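You operate a simulated robot arm through the tools that you are given. There is no shell and no other tool.

The job below is to be done with a simulated robot arm. You get a single attempt, and the scene is never put back.

Task
Close up the brown tray's corner with its side and the angle bar.
Fine: side up, red and green wing nuts tight, bar on its marks and latched; leave the other wing nuts alone.

The check looks at the end state, three seconds after you hand in, the way a careful person would. Anything else that was tipped, shoved, dropped, spilled or broken makes it a failure.

Robot
A 7-joint arm with a two-finger parallel gripper, fixed in place. Base frame: the origin is on the floor under the middle of its stand, x ahead of it, y to its left, z up. Readings come in mm, rad, newtons and seconds.
With the tool pointing down near the work surface it reaches from about 440 to 920 mm from the base axis. Its first joint turns from -2.496 to 2.496 rad. Payload 3 kg.
Tool frame: the origin (TCP) lies between the finger pads and is the grasp point; the fingertips stand 30 mm ahead of it; z points along the fingers, y is the line along which they close. Largest opening 94 mm; finger width 28, thickness 10; the body of the gripper, 50 by 96 mm, starts 55 mm behind the TCP.
Orientation is that of the tool frame in the base frame, as a unit quaternion [w, x, y, z]. With the fingers straight down and closing along the base's y, the tool's x points along the base's -x, its y along +y and its z along -z.

Tools
- The arm moves only by the tool move_arm. Its argument "targets" is a list that holds one entry, the list of rows, each a list of 7 numbers: the shift along the tool's x, y, z in mm, then the turn, a rotation vector about the tool's x, y, z in rad, then the gripper command, from -1 (shut) to 1 (fully open), values between in proportion. In form: [[[dx, dy, dz, rx, ry, rz, fingers], ...]]. A call has 1 to 20 rows; each row shifts and turns the commanded pose from where the row before left it, along the tool's axes as they then stand. A row lasts 0.2 s, in which the tool goes at most 50 mm and 0.15 rad; a call with a longer step from one row to the next is refused whole, and so is a gripper value outside its range. A pose out of reach is approached as far as the arm can. The call stops where the force on the tool passes 90 N (or 10 N more than at its start, if that is more) or the arm is blocked; 0.2 s more then pass. Each finger travels about 72 mm/s and halts on what it meets, pressing with about 31 N; the grip force reading is that of the motor and also rises with nothing between the fingers. The clock runs only during rows and for 0.2 s after the last one: add rows that do not move to give the fingers time. The reply holds the time, the measured pose of the TCP, the force on the tool along the base axes, the opening and the grip force, in the units named above and with some noise, with the torque about the TCP (base axes, N m) and any sound that the robot's microphone picked up.
- Cameras (640 x 400 px; columns grow to the right, rows downward): "scene" is fixed at [401.1, 646.4, 1429.2]; the picture's right is [-0.93, -0.37, 0.00], its down [-0.27, 0.70, -0.66] and it looks along [0.24, -0.62, -0.75] (base axes); focal length 280 px, centre (320, 200). "wrist" rides on the gripper at [76, 14, -103] in the tool frame; the picture's right is [-0.18, 0.98, 0.00], its down [-0.75, -0.14, -0.64] and it looks along [-0.63, -0.12, 0.77] (tool axes); focal length 243 px, centre (320, 200). There is no depth. A picture from a camera that has moved, and an enlarged one, comes with that camera's place and axes in the base frame and with its lens. The place of the scene camera against the robot may be out by one fixed shift of up to 12 mm in any direction.
- grab_frame(camera): a new picture of that camera. The clock stands still meanwhile.
- inspect(camera, box): a new picture of the part [left, top, right, bottom] of that camera's present view, enlarged. The clock stands still meanwhile.
- hand_in(): hands the job in; it is judged then, once.

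Places have to be worked out from the pictures, the camera data and where the tool is seen. Open the gripper and draw the arm clear of the work before you hand the job in, unless the task says otherwise.

The tools are called after "Emit:" as a command line: name --argument value ..., lists and objects as JSON in quotes. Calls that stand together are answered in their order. move_arm: Moves the arm, as the interface text tells. Its arguments: {"type":"object","properties":{"targets":{"type":"array","items":{"type":"array","items":{"type":"array","items":{"type":"number"}}}}},"required":["targets"]} The other tools are called the same way: grab_frame (camera) takes a picture; inspect (camera, box) takes an enlarged picture of a part of a camera's view; hand_in () hands the job in.

At the start:

```text
clock: 0.0
position: [364.6, 369.8, 1167.0]
orientation: [0.0, 0.0, 1.0, -0.001]
ft_force: [0.8, -0.2, -0.8]
moment: [0.0, -0.02, 0.02]
finger_gap: 94.3
finger_force: 0.1
```

scene: 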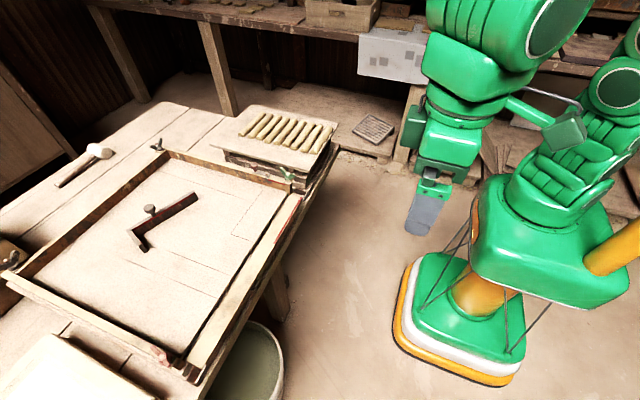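
wrist: 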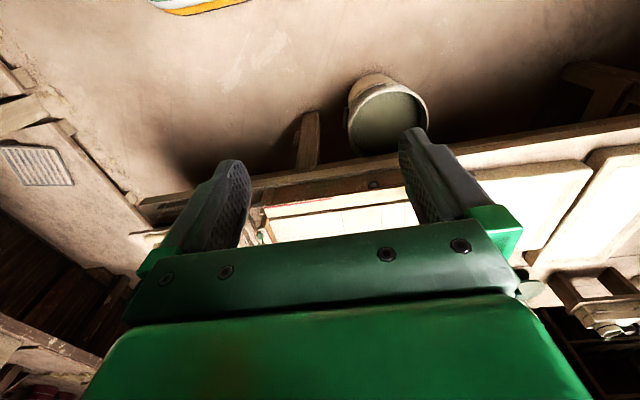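

I'll start by looking closely at the work area in the scene camera.

Emit:
inspect --camera "scene" --box '[100, 280, 260, 400]'

Emit:
inspect --camera "scene" --box '[110, 170, 230, 260]'

Emit:
inspect --camera "scene" --box '[220, 100, 350, 200]'

Emit:
inspect --camera "scene" --box '[0, 100, 320, 400]'

```text
3.33 times, centred on (180, 340) of scene
camera zoom: at [401.1, 646.4, 1429.2], right [-0.93, -0.37, 0.0], down [-0.27, 0.7, -0.66], along [0.24, -0.62, -0.75], focal length 934 px, centre (787, -267)
```

zoom: 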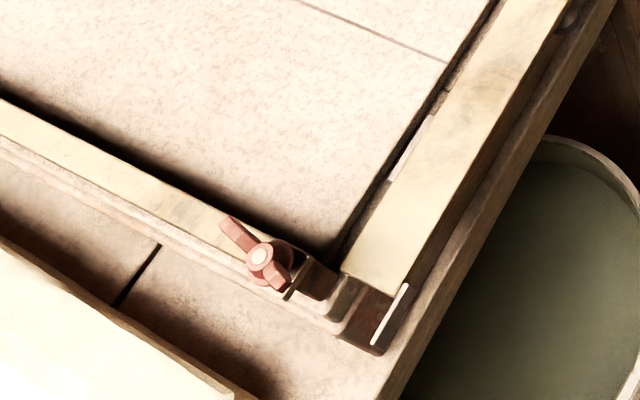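

```text
4.44 times, centred on (170, 215) of scene
camera zoom: at [401.1, 646.4, 1429.2], right [-0.93, -0.37, 0.0], down [-0.27, 0.7, -0.66], along [0.24, -0.62, -0.75], focal length 1246 px, centre (987, 133)
```

zoom: 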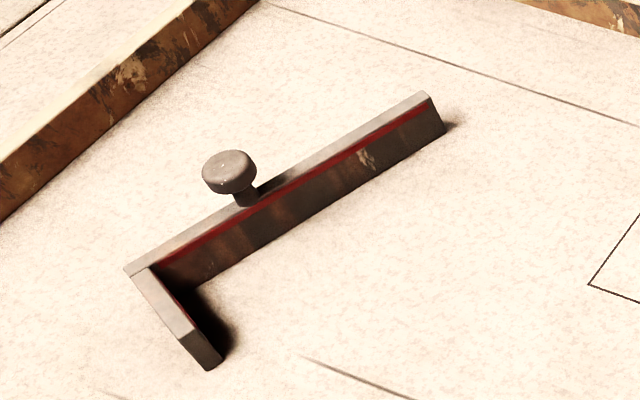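

```text
4.00 times, centred on (285, 150) of scene
camera zoom: at [401.1, 646.4, 1429.2], right [-0.93, -0.37, 0.0], down [-0.27, 0.7, -0.66], along [0.24, -0.62, -0.75], focal length 1121 px, centre (460, 400)
```

zoom: 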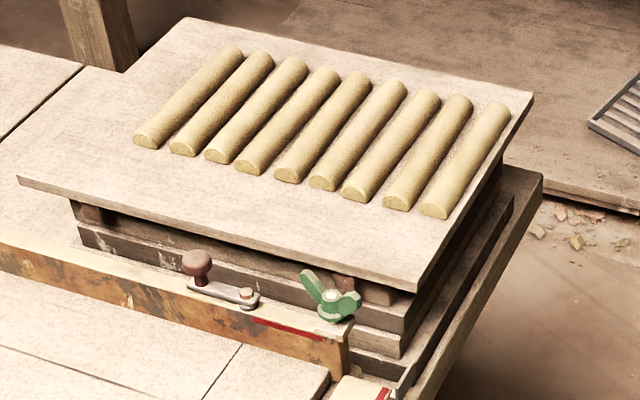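

```text
1.33 times, centred on (160, 250) of scene
camera zoom: at [401.1, 646.4, 1429.2], right [-0.93, -0.37, 0.0], down [-0.27, 0.7, -0.66], along [0.24, -0.62, -0.75], focal length 374 px, centre (533, 133)
```

zoom: 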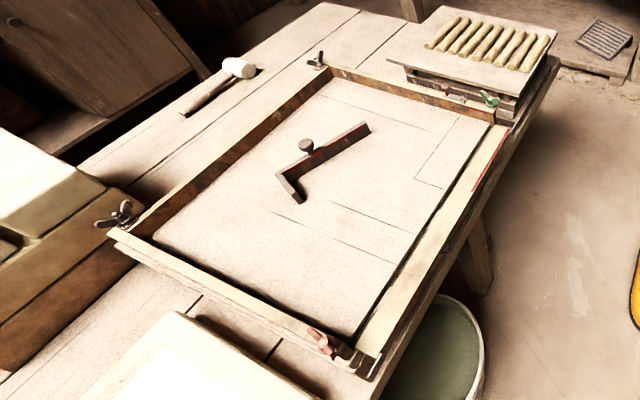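

The side appears folded outward along the tray's robot-facing edge, with the red wing nut at one end and the green at the other. I'll look closely with the wrist camera to triangulate the table height.

Emit:
inspect --camera "wrist" --box '[220, 120, 460, 270]'

Emit:
inspect --camera "scene" --box '[180, 160, 340, 260]'

Emit:
inspect --camera "scene" --box '[140, 330, 230, 390]'

Emit:
inspect --camera "scene" --box '[0, 230, 100, 300]'

```text
2.67 times, centred on (340, 195) of wrist
camera zoom: at [288.2, 383.1, 1269.0], right [0.18, 0.98, 0.0], down [0.75, -0.14, 0.64], along [0.63, -0.12, -0.77], focal length 647 px, centre (267, 213)
```

zoom: 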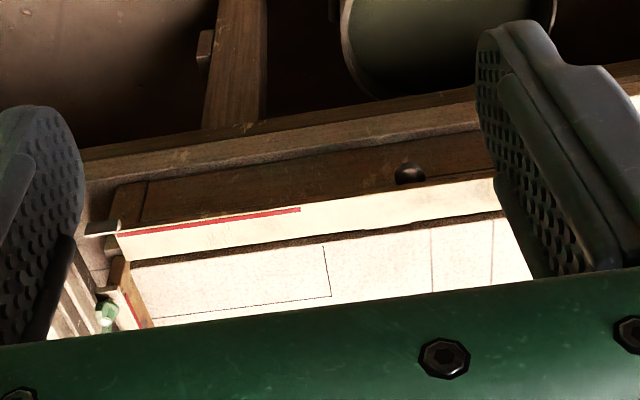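

```text
4.00 times, centred on (260, 210) of scene
camera zoom: at [401.1, 646.4, 1429.2], right [-0.93, -0.37, 0.0], down [-0.27, 0.7, -0.66], along [0.24, -0.62, -0.75], focal length 1121 px, centre (560, 160)
```

zoom: 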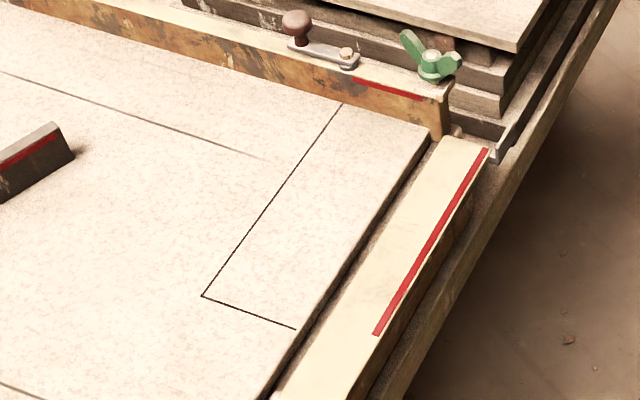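

```text
6.67 times, centred on (185, 360) of scene
camera zoom: at [401.1, 646.4, 1429.2], right [-0.93, -0.37, 0.0], down [-0.27, 0.7, -0.66], along [0.24, -0.62, -0.75], focal length 1869 px, centre (1220, -867)
```

zoom: 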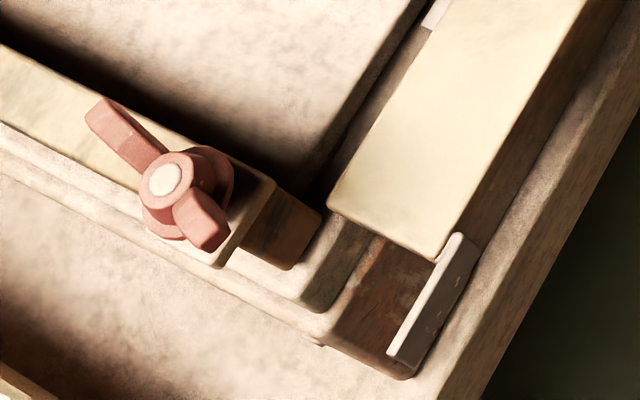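

```text
5.71 times, centred on (50, 265) of scene
camera zoom: at [401.1, 646.4, 1429.2], right [-0.93, -0.37, 0.0], down [-0.27, 0.7, -0.66], along [0.24, -0.62, -0.75], focal length 1602 px, centre (1863, -171)
```

zoom: 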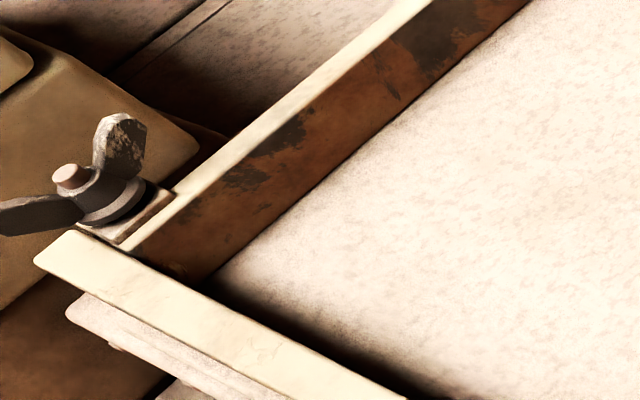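

Triangulating the side's red stripe gives a side top face near z≈855, x≈634, y≈187–345. I move the tool to hover above the green corner to view it closely.

Emit:
move_arm --targets '[[[-34, -23.7, 12, 0, 0, 0, 1], [-34, -23.7, 12, 0, 0, 0, 1], [-34, -23.7, 12, 0, 0, 0, 1], [-34, -23.7, 12, 0, 0, 0, 1], [-34, -23.7, 12, 0, 0, 0, 1], [-34, -23.7, 12, 0, 0, 0, 1], [-34, -23.7, 12, 0, 0, 0, 1], [-34, -23.7, 12, 0, 0, 0, 1], [0, 0, 0, 0, 0, 0, 1]]]'

Emit:
grab_frame --camera "wrist"

Emit:
grab_frame --camera "scene"

```text
clock: 2.0
position: [637.3, 178.3, 1070.2]
orientation: [0.0, 0.0, 1.0, 0.0]
ft_force: [-0.3, 0.1, 0.3]
moment: [0.0, 0.01, -0.02]
finger_gap: 93.8
finger_force: 0.1
```

```text
taken
camera wrist: at [560.7, 191.4, 1173.3], right [0.18, 0.98, 0.0], down [0.75, -0.14, 0.64], along [0.63, -0.12, -0.77], focal length 243 px, centre (320, 200)
```

wrist: 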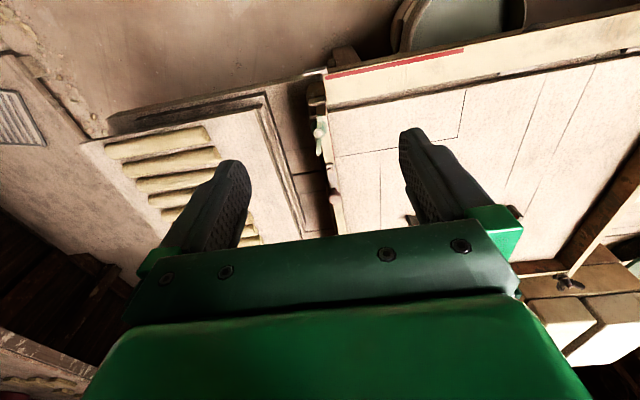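

```text
taken
```

scene: 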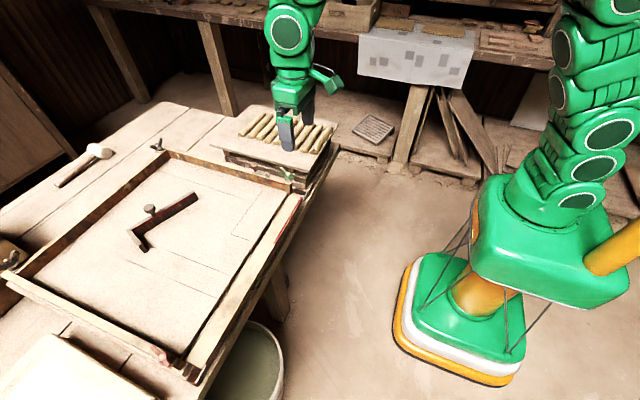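

Emit:
inspect --camera "wrist" --box '[280, 50, 400, 230]'

Emit:
inspect --camera "wrist" --box '[290, 40, 420, 120]'

Emit:
inspect --camera "wrist" --box '[290, 110, 410, 230]'

```text
2.22 times, centred on (340, 140) of wrist
camera zoom: at [560.7, 191.4, 1173.3], right [0.18, 0.98, 0.0], down [0.75, -0.14, 0.64], along [0.63, -0.12, -0.77], focal length 539 px, centre (276, 333)
```

zoom: 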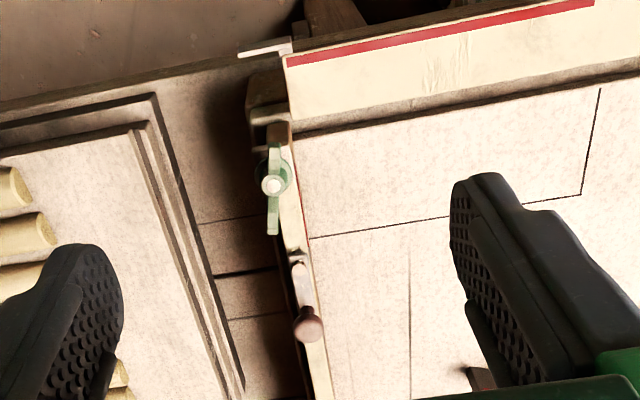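

```text
4.92 times, centred on (355, 80) of wrist
camera zoom: at [560.7, 191.4, 1173.3], right [0.18, 0.98, 0.0], down [0.75, -0.14, 0.64], along [0.63, -0.12, -0.77], focal length 1194 px, centre (148, 791)
```

zoom: 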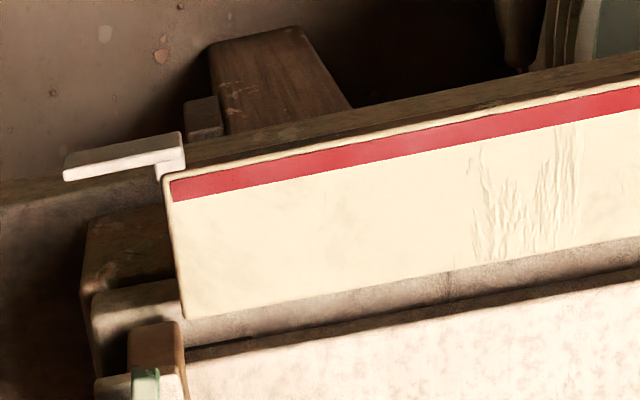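

```text
3.33 times, centred on (350, 170) of wrist
camera zoom: at [560.7, 191.4, 1173.3], right [0.18, 0.98, 0.0], down [0.75, -0.14, 0.64], along [0.63, -0.12, -0.77], focal length 809 px, centre (220, 300)
```

zoom: 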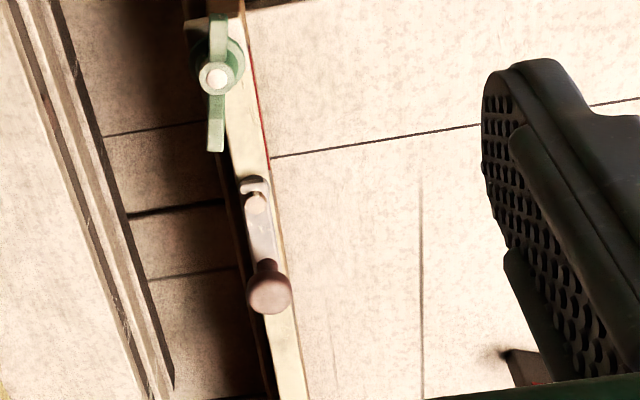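

The side lies flat outward with an L-shaped tab on its end; a red stripe runs along its inner top. I descend to about z=945 for a close look at the green corner and the tab.

Emit:
move_arm --targets '[[[-4, -2.7, 42, 0, 0, 0, 1], [-4, -2.7, 42, 0, 0, 0, 1], [-4, -2.7, 41, 0, 0, 0, 1], [0, 0, 0, 0, 0, 0, 1]]]'

Emit:
grab_frame --camera "wrist"

Emit:
inspect --camera "wrist" --box '[250, 60, 410, 160]'

Emit:
inspect --camera "wrist" --box '[240, 140, 400, 240]'

```text
clock: 3.0
position: [649.8, 169.4, 944.4]
orientation: [-0.001, 0.0, 1.0, 0.0]
ft_force: [0.4, -0.6, -0.9]
moment: [0.0, 0.01, 0.01]
finger_gap: 94.1
finger_force: 0.0
```

```text
taken
camera wrist: at [572.8, 182.5, 1048.0], right [0.18, 0.98, 0.0], down [0.75, -0.14, 0.64], along [0.63, -0.12, -0.77], focal length 243 px, centre (320, 200)
```

wrist: 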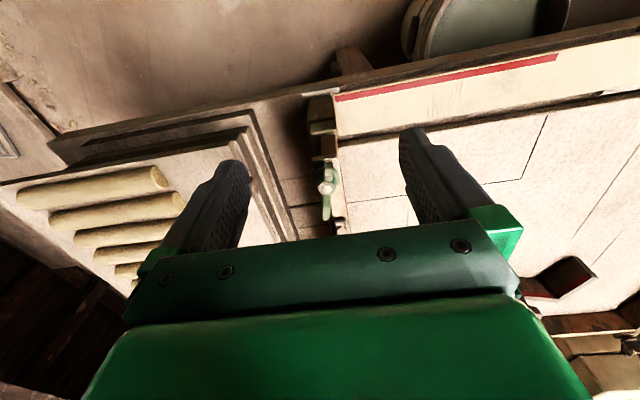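

```text
4.00 times, centred on (330, 110) of wrist
camera zoom: at [572.8, 182.5, 1048.0], right [0.18, 0.98, 0.0], down [0.75, -0.14, 0.64], along [0.63, -0.12, -0.77], focal length 970 px, centre (280, 560)
```

zoom: 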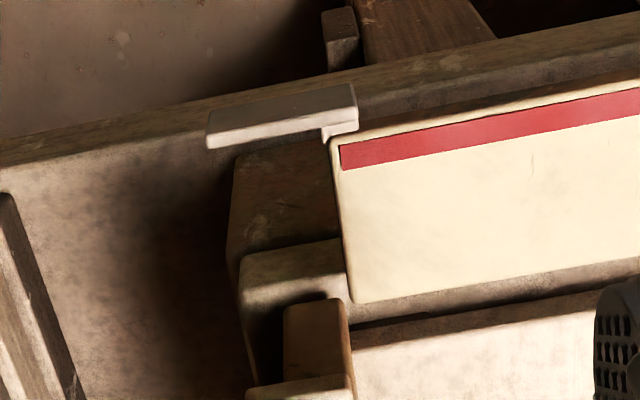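

```text
4.00 times, centred on (320, 190) of wrist
camera zoom: at [572.8, 182.5, 1048.0], right [0.18, 0.98, 0.0], down [0.75, -0.14, 0.64], along [0.63, -0.12, -0.77], focal length 970 px, centre (320, 240)
```

zoom: 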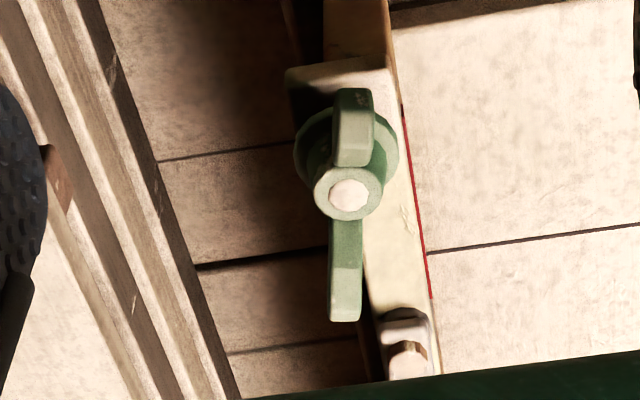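

The nut stands on a vertical stud at the corner, and the tab extends about 30 mm past the side's end. Next I check the middle of the side's outer edge from the robot side, to see how it can be lifted.

Emit:
move_arm --targets '[[[25, 40, -10, 0, 0, 0, 1], [25, 40, -10, 0, 0, 0, 1], [25, 40, 0, 0, 0, 0, 1], [15, 40, 0, 0, 0, 0, 1], [15, 40, 0, 0, 0, 0, 1], [15, 40, 0, 0, 0, 0, 1], [0, 20, 0, 0, 0, 0, 1], [0, 0, 0, 0, 0, 0, 1]]]'

Emit:
grab_frame --camera "wrist"

Emit:
inspect --camera "wrist" --box '[230, 80, 430, 220]'

Emit:
inspect --camera "scene" --box '[240, 150, 340, 220]'

```text
clock: 4.8
position: [528.0, 432.3, 963.2]
orientation: [0.0, 0.001, 1.0, -0.001]
ft_force: [-0.8, 0.2, 0.1]
moment: [0.04, 0.0, 0.02]
finger_gap: 94.1
finger_force: 0.1
```

```text
taken
camera wrist: at [451.2, 445.8, 1065.9], right [0.19, 0.98, 0.0], down [0.75, -0.14, 0.64], along [0.63, -0.12, -0.77], focal length 243 px, centre (320, 200)
```

wrist: 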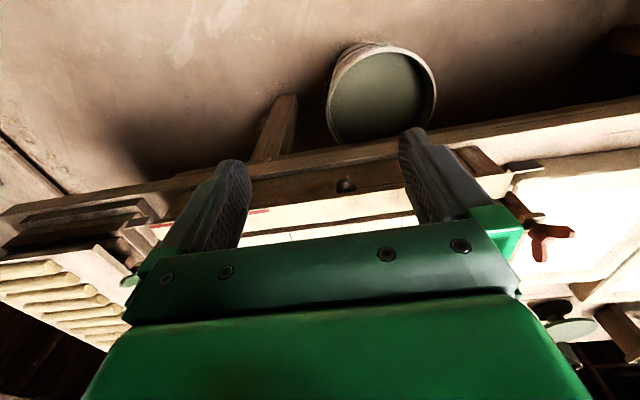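

```text
2.86 times, centred on (330, 150) of wrist
camera zoom: at [451.2, 445.8, 1065.9], right [0.19, 0.98, 0.0], down [0.75, -0.14, 0.64], along [0.63, -0.12, -0.77], focal length 693 px, centre (291, 343)
```

zoom: 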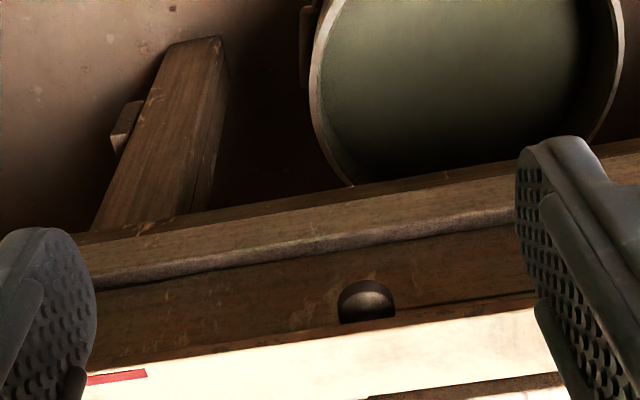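

```text
5.71 times, centred on (290, 185) of scene
camera zoom: at [401.1, 646.4, 1429.2], right [-0.93, -0.37, 0.0], down [-0.27, 0.7, -0.66], along [0.24, -0.62, -0.75], focal length 1602 px, centre (491, 286)
```

zoom: 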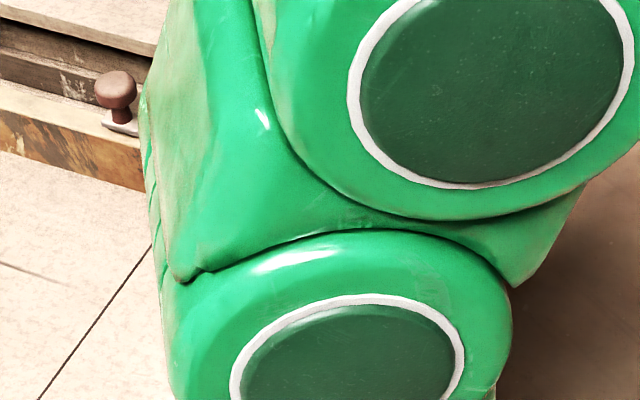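

There's a dark half-round feature at the middle of the side's outer edge, likely a finger hollow. I move closer to see it.

Emit:
move_arm --targets '[[[-10, 0, 20, 0, 0, 0, 1], [-10, 0, 20, 0, 0, 0, 1], [-10, 0, 20, 0, 0, 0, 1], [0, 0, 0, 0, 0, 0, 1]]]'

Emit:
inspect --camera "wrist" --box '[240, 60, 420, 200]'

Emit:
inspect --camera "wrist" --box '[300, 110, 380, 170]'

Emit:
inspect --camera "wrist" --box '[420, 100, 640, 260]'

```text
clock: 5.8
position: [558.5, 430.7, 903.9]
orientation: [0.0, 0.0, 1.0, 0.0]
ft_force: [0.7, 0.5, -0.1]
moment: [0.03, -0.01, -0.02]
finger_gap: 94.0
finger_force: 0.0
```

```text
2.86 times, centred on (330, 130) of wrist
camera zoom: at [481.4, 444.4, 1007.0], right [0.18, 0.98, 0.0], down [0.75, -0.14, 0.64], along [0.63, -0.12, -0.77], focal length 693 px, centre (291, 400)
```

zoom: 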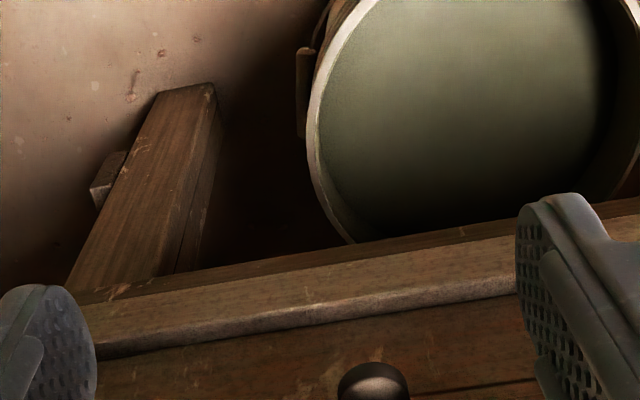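

```text
6.67 times, centred on (340, 140) of wrist
camera zoom: at [481.4, 444.4, 1007.0], right [0.18, 0.98, 0.0], down [0.75, -0.14, 0.64], along [0.63, -0.12, -0.77], focal length 1618 px, centre (187, 600)
```

zoom: 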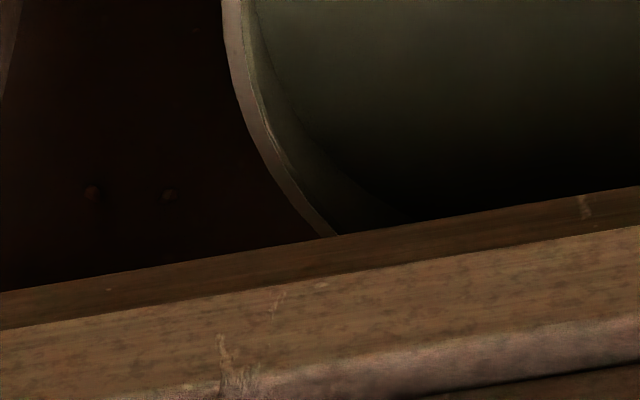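

```text
2.50 times, centred on (530, 180) of wrist
camera zoom: at [481.4, 444.4, 1007.0], right [0.18, 0.98, 0.0], down [0.75, -0.14, 0.64], along [0.63, -0.12, -0.77], focal length 606 px, centre (-205, 250)
```

zoom: 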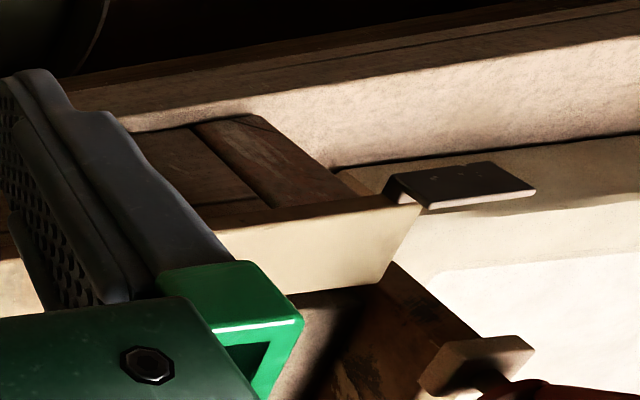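

I now want a side-on view of the green end's cross-section, so I'll fly over there and yaw the tool so the wrist camera looks along +y.

Emit:
move_arm --targets '[[[0, 0, -30, 0, 0, 0, 1], [0, 0, -30, 0, 0, 0, 1], [-13, -48, 0, 0, 0, 0, 1], [-13, -48, 0, 0, 0, 0, 1], [-13, -48, 0, 0, 0, 0, 1], [-13, -48, 0, 0, 0, 0, 1], [-13, -48, 0, 0, 0, 0, 1], [-13, -48, 0, 0, 0, 0, 1], [0, 0, 0, 0, 0, -0.15, 1], [0, 0, 0, 0, 0, -0.15, 1], [0, 0, 0, 0, 0, -0.15, 1], [0, 0, 0, 0, 0, -0.15, 1], [0, 0, 0, 0, 0, -0.15, 1], [0, 0, 0, 0, 0, -0.15, 1], [0, 0, 0, 0, 0, -0.15, 1], [0, 0, 0, 0, 0, -0.15, 1], [0, 0, 0, 0, 0, -0.15, 1], [0, 0, 0, 0, 0, -0.15, 1], [0, 0, 0, 0, 0, -0.07, 1]]]'

Emit:
grab_frame --camera "wrist"

```text
clock: 9.8
position: [636.1, 143.1, 965.2]
orientation: [0.0, -0.707, 0.707, -0.001]
ft_force: [-0.5, 0.0, -0.4]
moment: [-0.01, 0.01, 0.01]
finger_gap: 93.7
finger_force: 0.1
```

```text
taken
camera wrist: at [621.7, 66.9, 1068.2], right [-0.98, 0.19, 0.0], down [0.14, 0.75, 0.64], along [0.12, 0.63, -0.77], focal length 243 px, centre (320, 200)
```

wrist: 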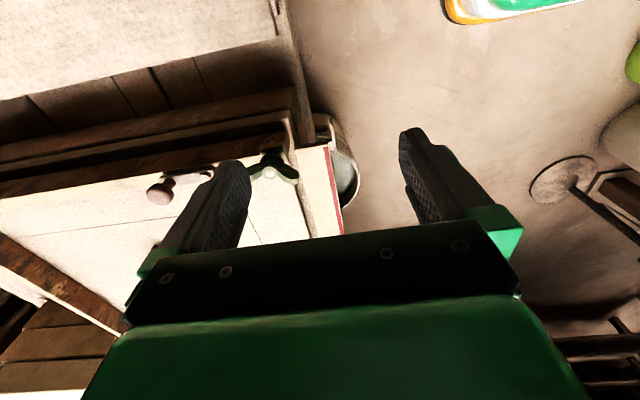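

Good vantage. I tilt the tool to see the corner more horizontally, shifting slightly +x so the fingers frame it.

Emit:
move_arm --targets '[[[0, -28, 0, 0, 0, 0, 1], [0, 0, 0, 0, -0.13, 0, 1], [0, 0, 0, 0, -0.13, 0, 1], [0, 0, 0, 0, -0.13, 0, 1], [0, 0, 0, 0, 0, 0, 1]]]'

Emit:
grab_frame --camera "wrist"

Emit:
inspect --camera "wrist" --box '[240, 100, 420, 230]'

```text
clock: 11.0
position: [665.4, 143.9, 965.5]
orientation: [0.138, -0.693, 0.695, 0.138]
ft_force: [0.5, -0.1, 0.3]
moment: [0.02, -0.03, 0.03]
finger_gap: 93.8
finger_force: 0.0
```

```text
taken
camera wrist: at [650.1, 33.2, 1031.6], right [-0.98, 0.17, 0.07], down [0.14, 0.45, 0.88], along [0.12, 0.88, -0.47], focal length 243 px, centre (320, 200)
```

wrist: 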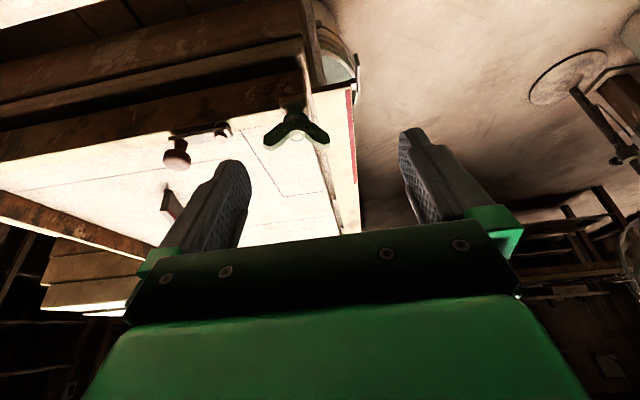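

```text
3.08 times, centred on (330, 165) of wrist
camera zoom: at [650.1, 33.2, 1031.6], right [-0.98, 0.17, 0.07], down [0.14, 0.45, 0.88], along [0.12, 0.88, -0.47], focal length 746 px, centre (289, 308)
```

zoom: 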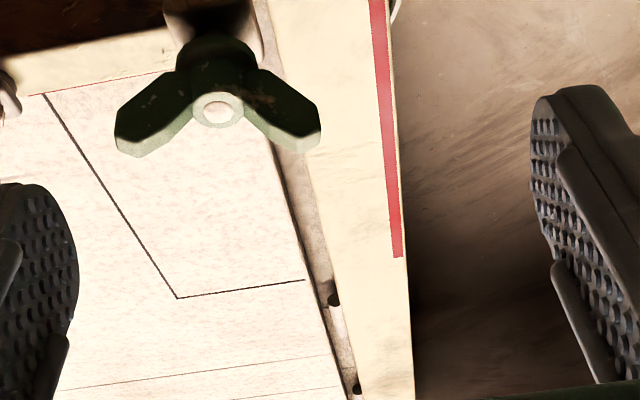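

Emit:
inspect --camera "wrist" --box '[260, 50, 380, 140]'

Emit:
inspect --camera "wrist" --box '[150, 100, 250, 175]'

Emit:
inspect --camera "wrist" --box '[280, 60, 360, 120]'

```text
4.44 times, centred on (320, 95) of wrist
camera zoom: at [650.1, 33.2, 1031.6], right [-0.98, 0.17, 0.07], down [0.14, 0.45, 0.88], along [0.12, 0.88, -0.47], focal length 1078 px, centre (320, 667)
```

zoom: 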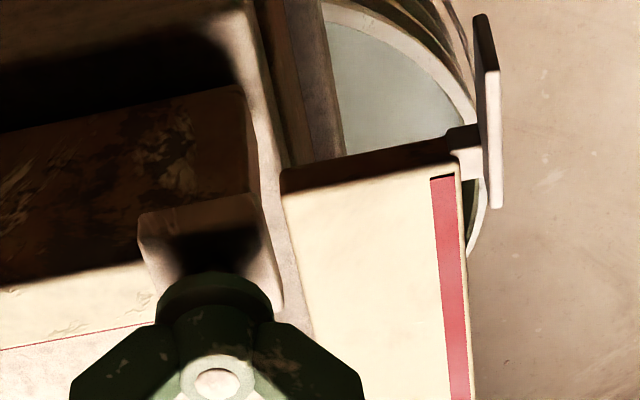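

```text
5.33 times, centred on (200, 138) of wrist
camera zoom: at [650.1, 33.2, 1031.6], right [-0.98, 0.17, 0.07], down [0.14, 0.45, 0.88], along [0.12, 0.88, -0.47], focal length 1294 px, centre (960, 533)
```

zoom: 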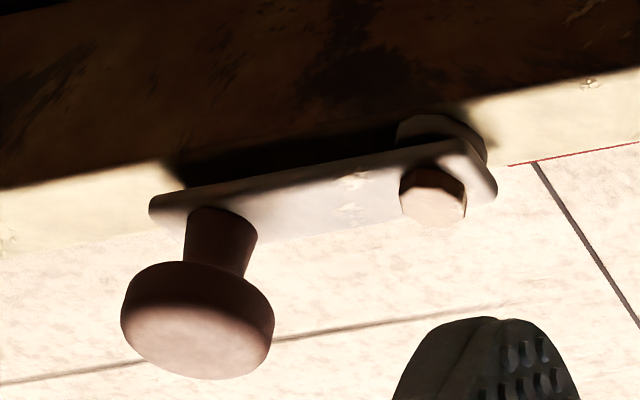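

```text
6.67 times, centred on (320, 90) of wrist
camera zoom: at [650.1, 33.2, 1031.6], right [-0.98, 0.17, 0.07], down [0.14, 0.45, 0.88], along [0.12, 0.88, -0.47], focal length 1618 px, centre (320, 933)
```

zoom: 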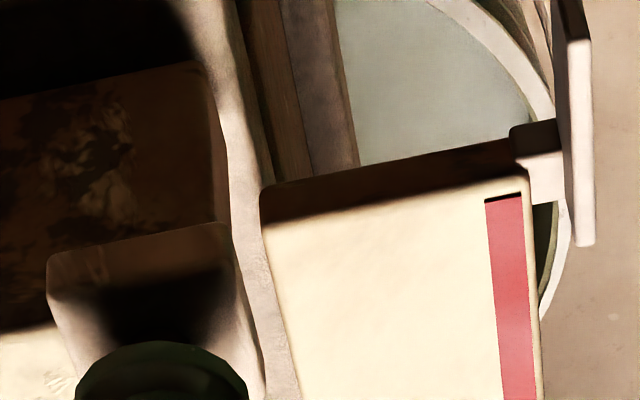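

The tab is an offset L-plate that will swing over the corner block and under the nut's flange when the side is upright. Now I look at the half-round feature in the middle of the outer edge from along the side.

Emit:
move_arm --targets '[[[-34.7, 4.2, 24, 0, 0, 0, 1], [-34.7, 4.2, 24, 0, 0, 0, 1], [-34.7, 4.2, 24, 0, 0, 0, 1], [-34.7, 4.2, 24, 0, 0, 0, 1], [-34.7, 4.2, 24, 0, 0, 0, 1], [-34.7, 4.2, 24, 0, 0, 0, 1], [0, 0, 0, 0, 0, 0, 1]]]'

Emit:
grab_frame --camera "wrist"

Emit:
inspect --camera "wrist" --box '[320, 80, 440, 180]'

```text
clock: 12.6
position: [641.1, 390.6, 910.1]
orientation: [0.137, -0.692, 0.695, 0.136]
ft_force: [0.0, 0.0, -0.1]
moment: [0.02, 0.0, 0.0]
finger_gap: 93.8
finger_force: 0.0
```

```text
taken
camera wrist: at [625.0, 280.5, 976.2], right [-0.98, 0.17, 0.07], down [0.14, 0.45, 0.88], along [0.12, 0.87, -0.47], focal length 243 px, centre (320, 200)
```

wrist: 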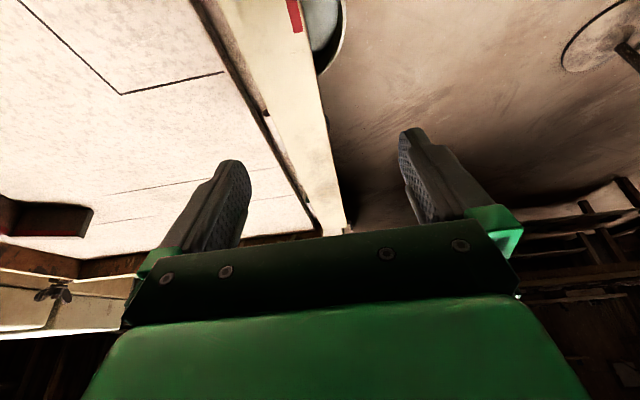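

```text
4.00 times, centred on (380, 130) of wrist
camera zoom: at [625.0, 280.5, 976.2], right [-0.98, 0.17, 0.07], down [0.14, 0.45, 0.88], along [0.12, 0.87, -0.47], focal length 970 px, centre (80, 480)
```

zoom: 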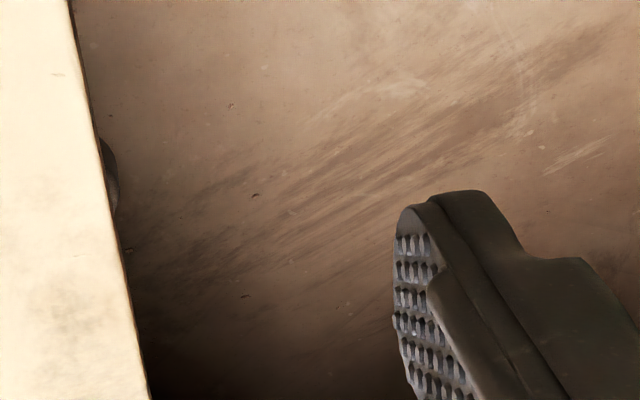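

The side's edge overhangs, and the half-round feature protrudes slightly. I yaw back to face +x with more tilt, for a low-angle look at the outer edge.

Emit:
move_arm --targets '[[[0, 0, 0, 0.0543, 0, 0.1321, 1], [0, 0, 0, 0.0543, 0, 0.1321, 1], [0, 0, 0, 0.0543, 0, 0.1321, 1], [0, 0, 0, 0.0543, 0, 0.1321, 1], [0, 0, 0, 0.0543, 0, 0.1321, 1], [0, 0, 0, 0.0543, 0, 0.1321, 1], [0, 0, 0, 0.0543, 0, 0.1321, 1], [0, 0, 0, 0.0543, 0, 0.1321, 1], [0, 0, 0, 0.0543, 0, 0.1321, 1], [0, 0, 0, 0.0543, 0, 0.1321, 1], [0, 0, 0, 0.0543, 0, 0.1321, 1], [27.8, 13, -19, 0, -0.07, 0, 1], [27.8, 13, -19, 0, -0.07, 0, 1], [27.8, 13, -19, 0, -0.07, 0, 1], [0, 0, 0, 0, 0, 0, 1]]]'

Emit:
grab_frame --camera "wrist"

Emit:
inspect --camera "wrist" --box '[240, 100, 420, 220]'

```text
clock: 15.8
position: [541.5, 429.5, 923.0]
orientation: [0.296, 0.002, 0.955, 0.0]
ft_force: [0.2, 0.8, 0.5]
moment: [0.02, -0.01, 0.04]
finger_gap: 94.1
finger_force: 0.1
```

```text
taken
camera wrist: at [419.2, 443.8, 965.3], right [0.16, 0.98, 0.1], down [0.26, -0.14, 0.96], along [0.95, -0.12, -0.28], focal length 243 px, centre (320, 200)
```

wrist: 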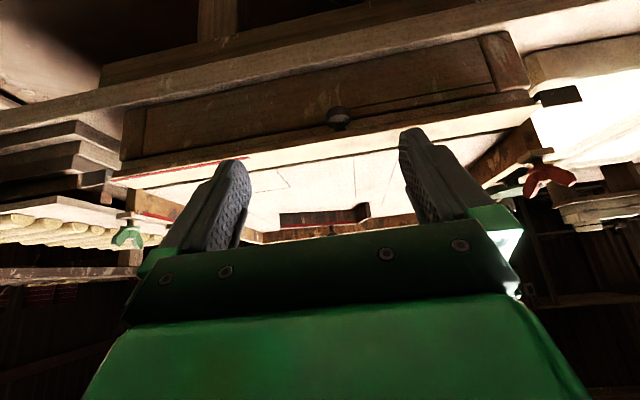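

```text
3.33 times, centred on (330, 160) of wrist
camera zoom: at [419.2, 443.8, 965.3], right [0.16, 0.98, 0.1], down [0.26, -0.14, 0.96], along [0.95, -0.12, -0.28], focal length 809 px, centre (287, 333)
```

zoom: 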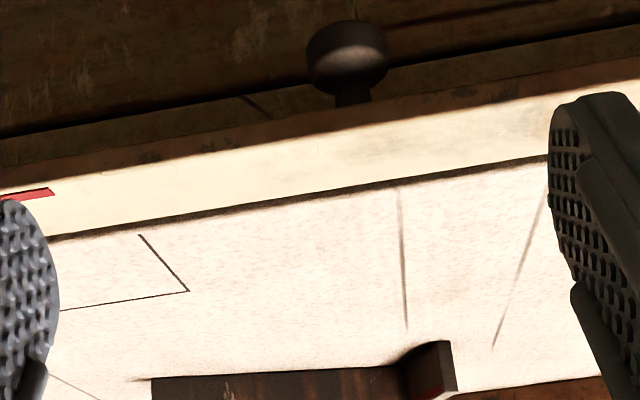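

Now it's clear: a mushroom knob hangs from the side near its free edge, around y≈444, and the side overhangs. I go lower and level to measure the knob, the edge thickness and the clearance below.

Emit:
move_arm --targets '[[[0, 0, 0, 0, -0.15, 0, 1], [0, 0, 0, 0, -0.15, 0, 1], [34.3, -15, 23.4, 0, 0, 0, 1], [34.3, -15, 23.4, 0, 0, 0, 1], [0, 0, 0, 0, 0, 0, 1]]]'

Emit:
grab_frame --camera "wrist"

Emit:
inspect --camera "wrist" --box '[260, 140, 420, 240]'

```text
clock: 17.0
position: [533.9, 401.7, 845.5]
orientation: [0.435, 0.001, 0.9, -0.001]
ft_force: [-0.2, -0.6, 0.8]
moment: [0.03, -0.03, 0.01]
finger_gap: 93.8
finger_force: 0.0
out of reach, approached as far as the arm can: row 4
```

```text
taken
camera wrist: at [405.8, 416.3, 850.0], right [0.12, 0.98, 0.14], down [-0.04, -0.14, 0.99], along [0.99, -0.12, 0.02], focal length 243 px, centre (320, 200)
```

wrist: 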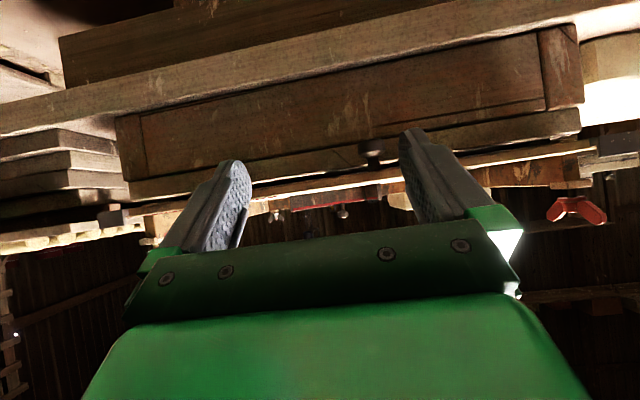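

```text
4.00 times, centred on (340, 190) of wrist
camera zoom: at [405.8, 416.3, 850.0], right [0.12, 0.98, 0.14], down [-0.04, -0.14, 0.99], along [0.99, -0.12, 0.02], focal length 970 px, centre (240, 240)
```

zoom: 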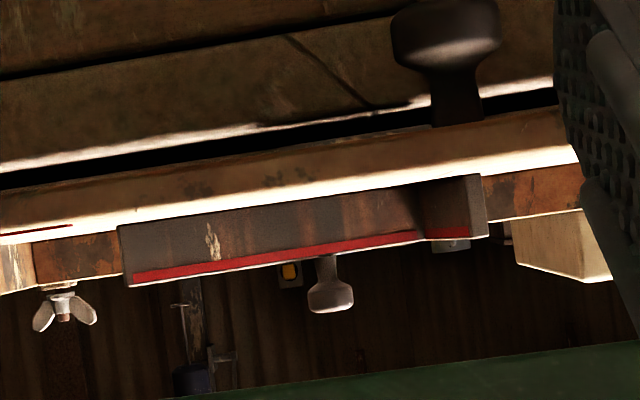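

Very informative: the side is a ~9 mm board (top z≈844, underside z≈836), and the knob hangs under it at about (640, 444, 812) with a ~26 mm head. I inspect both ends in this level view to see the tabs and nut flange gaps.

Emit:
inspect --camera "wrist" --box '[520, 100, 640, 240]'

Emit:
inspect --camera "wrist" --box '[60, 170, 220, 270]'

```text
2.86 times, centred on (580, 170) of wrist
camera zoom: at [405.8, 416.3, 850.0], right [0.12, 0.98, 0.14], down [-0.04, -0.14, 0.99], along [0.99, -0.12, 0.02], focal length 693 px, centre (-423, 286)
```

zoom: 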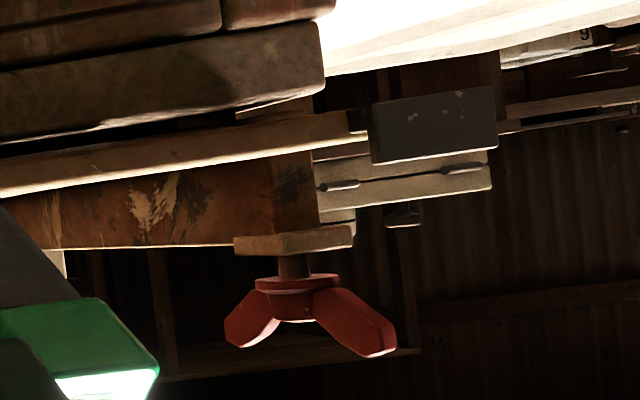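

```text
4.00 times, centred on (140, 220) of wrist
camera zoom: at [405.8, 416.3, 850.0], right [0.12, 0.98, 0.14], down [-0.04, -0.14, 0.99], along [0.99, -0.12, 0.02], focal length 970 px, centre (1040, 120)
```

zoom: 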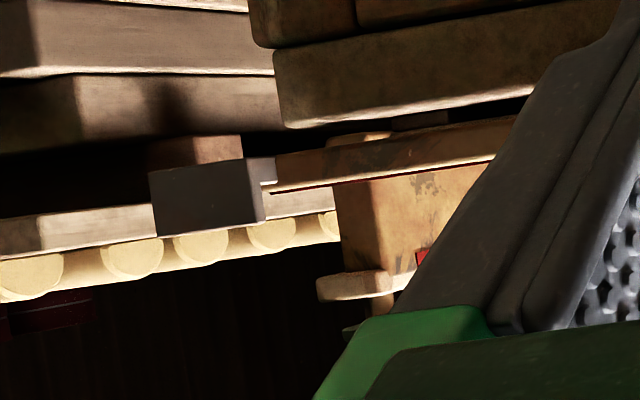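

The tabs are ~35×18 mm plates and there's a ~9–10 mm gap under the nut flanges, so the nuts are open to receive them. Plan: slip the closed fingertips under the free edge near y=400 and swing the side up from beneath. First a cautious forward move with the fingers closing.

Emit:
move_arm --targets '[[[0, 0, 0, 0, 0, 0, -1], [0, 0, 0, 0, 0, 0, -1], [0, 0, 0, 0, 0, 0, -1], [0, 0, 0, 0, 0, 0, -1], [-8.85, 0, 19.2, 0, 0, 0, -1], [-8.85, 0, 19.2, 0, 0, 0, -1], [0, 0, 0, 0, 0, 0, -1]]]'

Emit:
grab_frame --camera "wrist"

```text
clock: 18.6
position: [576.4, 400.6, 835.5]
orientation: [0.435, 0.0, 0.901, 0.001]
ft_force: [-1.3, -0.1, 0.1]
moment: [-0.02, -0.03, 0.02]
finger_gap: 0.0
finger_force: 30.6
```

```text
taken
camera wrist: at [447.4, 414.5, 840.4], right [0.12, 0.98, 0.14], down [-0.03, -0.14, 0.99], along [0.99, -0.12, 0.02], focal length 243 px, centre (320, 200)
```

wrist: 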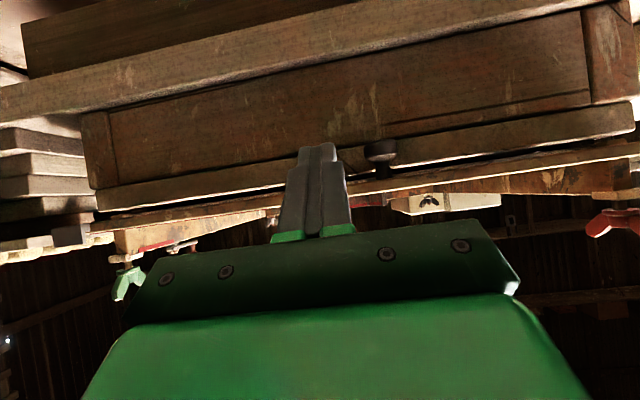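

Emit:
inspect --camera "wrist" --box '[280, 120, 430, 210]'

Emit:
inspect --camera "wrist" --box '[30, 180, 200, 300]'

Emit:
inspect --camera "wrist" --box '[480, 100, 640, 250]'

```text
4.27 times, centred on (355, 165) of wrist
camera zoom: at [447.4, 414.5, 840.4], right [0.12, 0.98, 0.14], down [-0.03, -0.14, 0.99], along [0.99, -0.12, 0.02], focal length 1035 px, centre (171, 349)
```

zoom: 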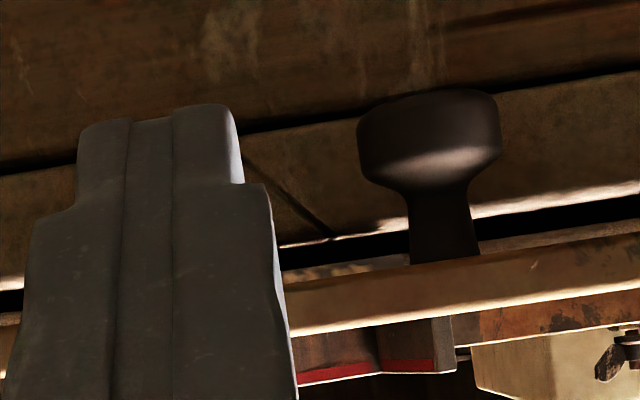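

```text
3.33 times, centred on (115, 240) of wrist
camera zoom: at [447.4, 414.5, 840.4], right [0.12, 0.98, 0.14], down [-0.03, -0.14, 0.99], along [0.99, -0.12, 0.02], focal length 809 px, centre (1003, 67)
```

zoom: 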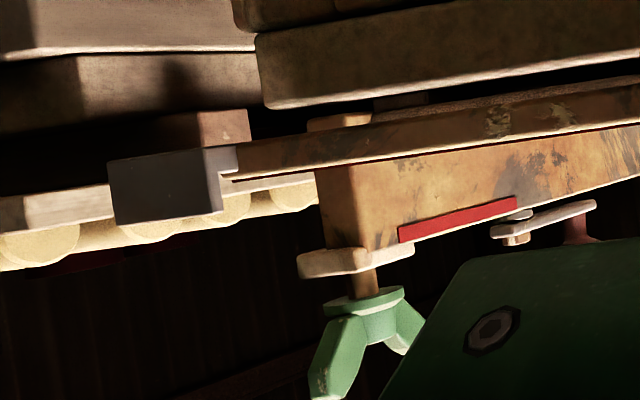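

```text
2.67 times, centred on (560, 175) of wrist
camera zoom: at [447.4, 414.5, 840.4], right [0.12, 0.98, 0.14], down [-0.03, -0.14, 0.99], along [0.99, -0.12, 0.02], focal length 647 px, centre (-320, 267)
```

zoom: 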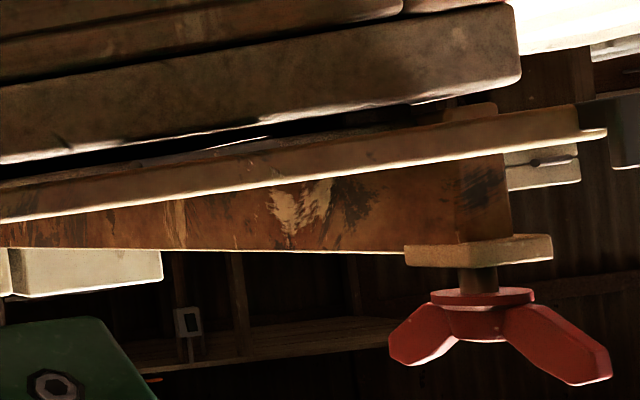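

The board edge measures z 835.5–844 at x≈634. I slide the closed fingertips under the edge at y≈400.

Emit:
move_arm --targets '[[[-8.6, 0, 16.4, 0, 0, 0, -1], [-8.6, 0, 16.4, 0, 0, 0, -1], [0, 0, 0, 0, 0, 0, -1]]]'

Emit:
inspect --camera "wrist" --box '[270, 110, 430, 220]'

Emit:
inspect --camera "scene" --box '[180, 200, 340, 320]'

```text
clock: 19.4
position: [612.4, 400.1, 828.6]
orientation: [0.436, 0.001, 0.9, 0.0]
ft_force: [-0.2, -0.6, 0.3]
moment: [-0.03, 0.01, 0.04]
finger_gap: 0.1
finger_force: 31.0
```

```text
3.64 times, centred on (350, 165) of wrist
camera zoom: at [483.3, 413.8, 833.3], right [0.12, 0.98, 0.14], down [-0.04, -0.14, 0.99], along [0.99, -0.12, 0.02], focal length 882 px, centre (211, 327)
```

zoom: 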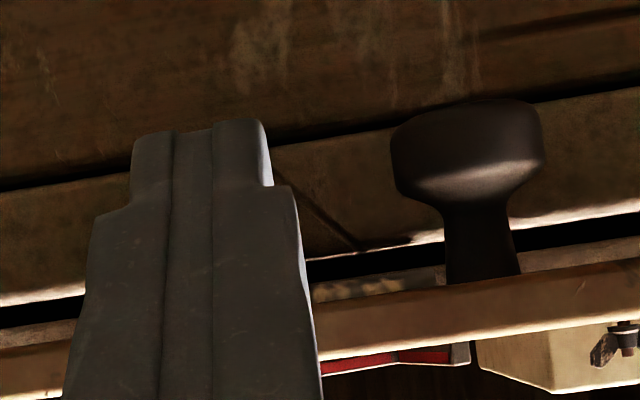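

```text
3.33 times, centred on (260, 260) of scene
camera zoom: at [401.1, 646.4, 1429.2], right [-0.93, -0.37, 0.0], down [-0.27, 0.7, -0.66], along [0.24, -0.62, -0.75], focal length 934 px, centre (520, 0)
```

zoom: 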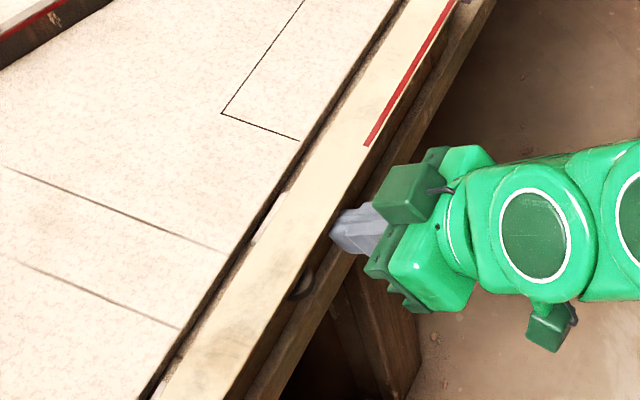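

Fingertips are under the edge with no contact force yet. Now I lift slowly in small steps, watching the force.

Emit:
move_arm --targets '[[[-3.9, 0, -3.1, 0, 0, 0, -1], [-3.9, 0, -3.1, 0, 0, 0, -1], [-3.9, 0, -3.1, 0, 0, 0, -1], [-3.9, 0, -3.1, 0, 0, 0, -1], [0, 0, 0, 0, 0, 0, -1]]]'

Emit:
inspect --camera "scene" --box '[150, 160, 350, 390]'

Emit:
grab_frame --camera "wrist"

```text
clock: 20.6
position: [613.1, 400.0, 850.8]
orientation: [0.435, 0.001, 0.9, -0.001]
ft_force: [-1.0, 0.5, -3.5]
moment: [0.0, 0.01, -0.07]
finger_gap: 0.0
finger_force: 31.1
```

```text
1.74 times, centred on (250, 275) of scene
camera zoom: at [401.1, 646.4, 1429.2], right [-0.93, -0.37, 0.0], down [-0.27, 0.7, -0.66], along [0.24, -0.62, -0.75], focal length 488 px, centre (442, 70)
```

zoom: 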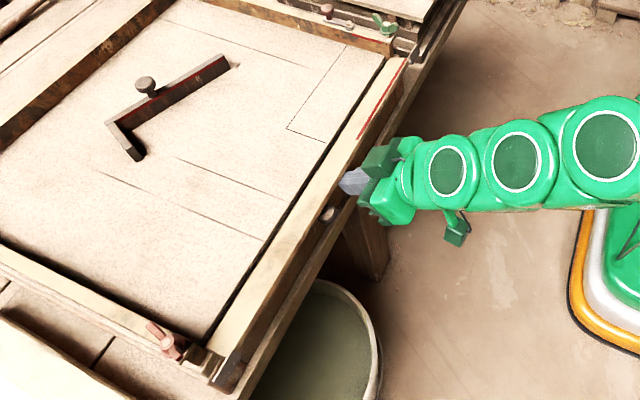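

```text
taken
camera wrist: at [484.4, 414.9, 854.5], right [0.12, 0.98, 0.14], down [-0.03, -0.14, 0.99], along [0.99, -0.12, 0.02], focal length 243 px, centre (320, 200)
```

wrist: 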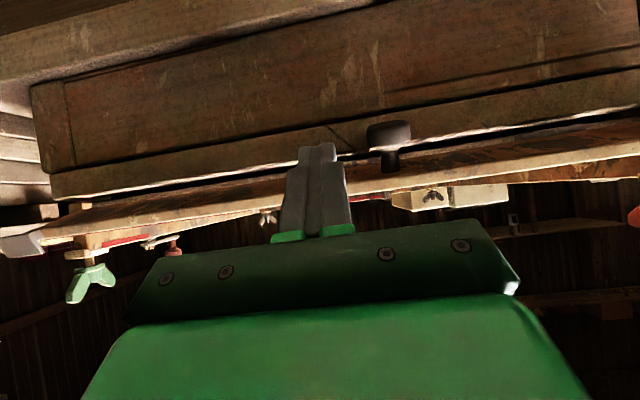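

The side is rising (about −3.5 N load). I continue along the arc.

Emit:
move_arm --targets '[[[-4.8, 0, -2.8, 0, 0, 0, -1], [-4.8, 0, -2.8, 0, 0, 0, -1], [-5.3, 0, 0.25, 0, 0, 0, -1], [-5.3, 0, 0.25, 0, 0, 0, -1], [-4.45, 0, 1.6, 0, 0, 0, -1], [0, 0, 0, 0, 0, 0, -1]]]'

Emit:
inspect --camera "scene" --box '[150, 160, 350, 390]'

Emit:
grab_frame --camera "wrist"

```text
clock: 22.0
position: [625.7, 401.8, 872.3]
orientation: [0.436, 0.001, 0.9, -0.001]
ft_force: [-0.7, 0.8, 0.2]
moment: [0.05, 0.03, -0.02]
finger_gap: 0.0
finger_force: 31.0
```

```text
1.74 times, centred on (250, 275) of scene
camera zoom: at [401.1, 646.4, 1429.2], right [-0.93, -0.37, 0.0], down [-0.27, 0.7, -0.66], along [0.24, -0.62, -0.75], focal length 488 px, centre (442, 70)
```

zoom: 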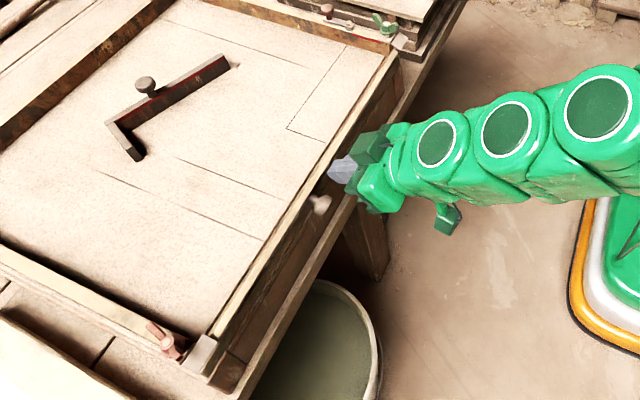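

```text
taken
camera wrist: at [496.8, 415.0, 876.3], right [0.12, 0.98, 0.14], down [-0.03, -0.14, 0.99], along [0.99, -0.12, 0.02], focal length 243 px, centre (320, 200)
```

wrist: 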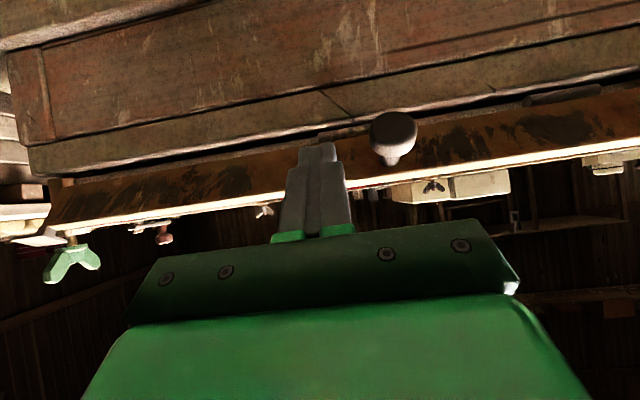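

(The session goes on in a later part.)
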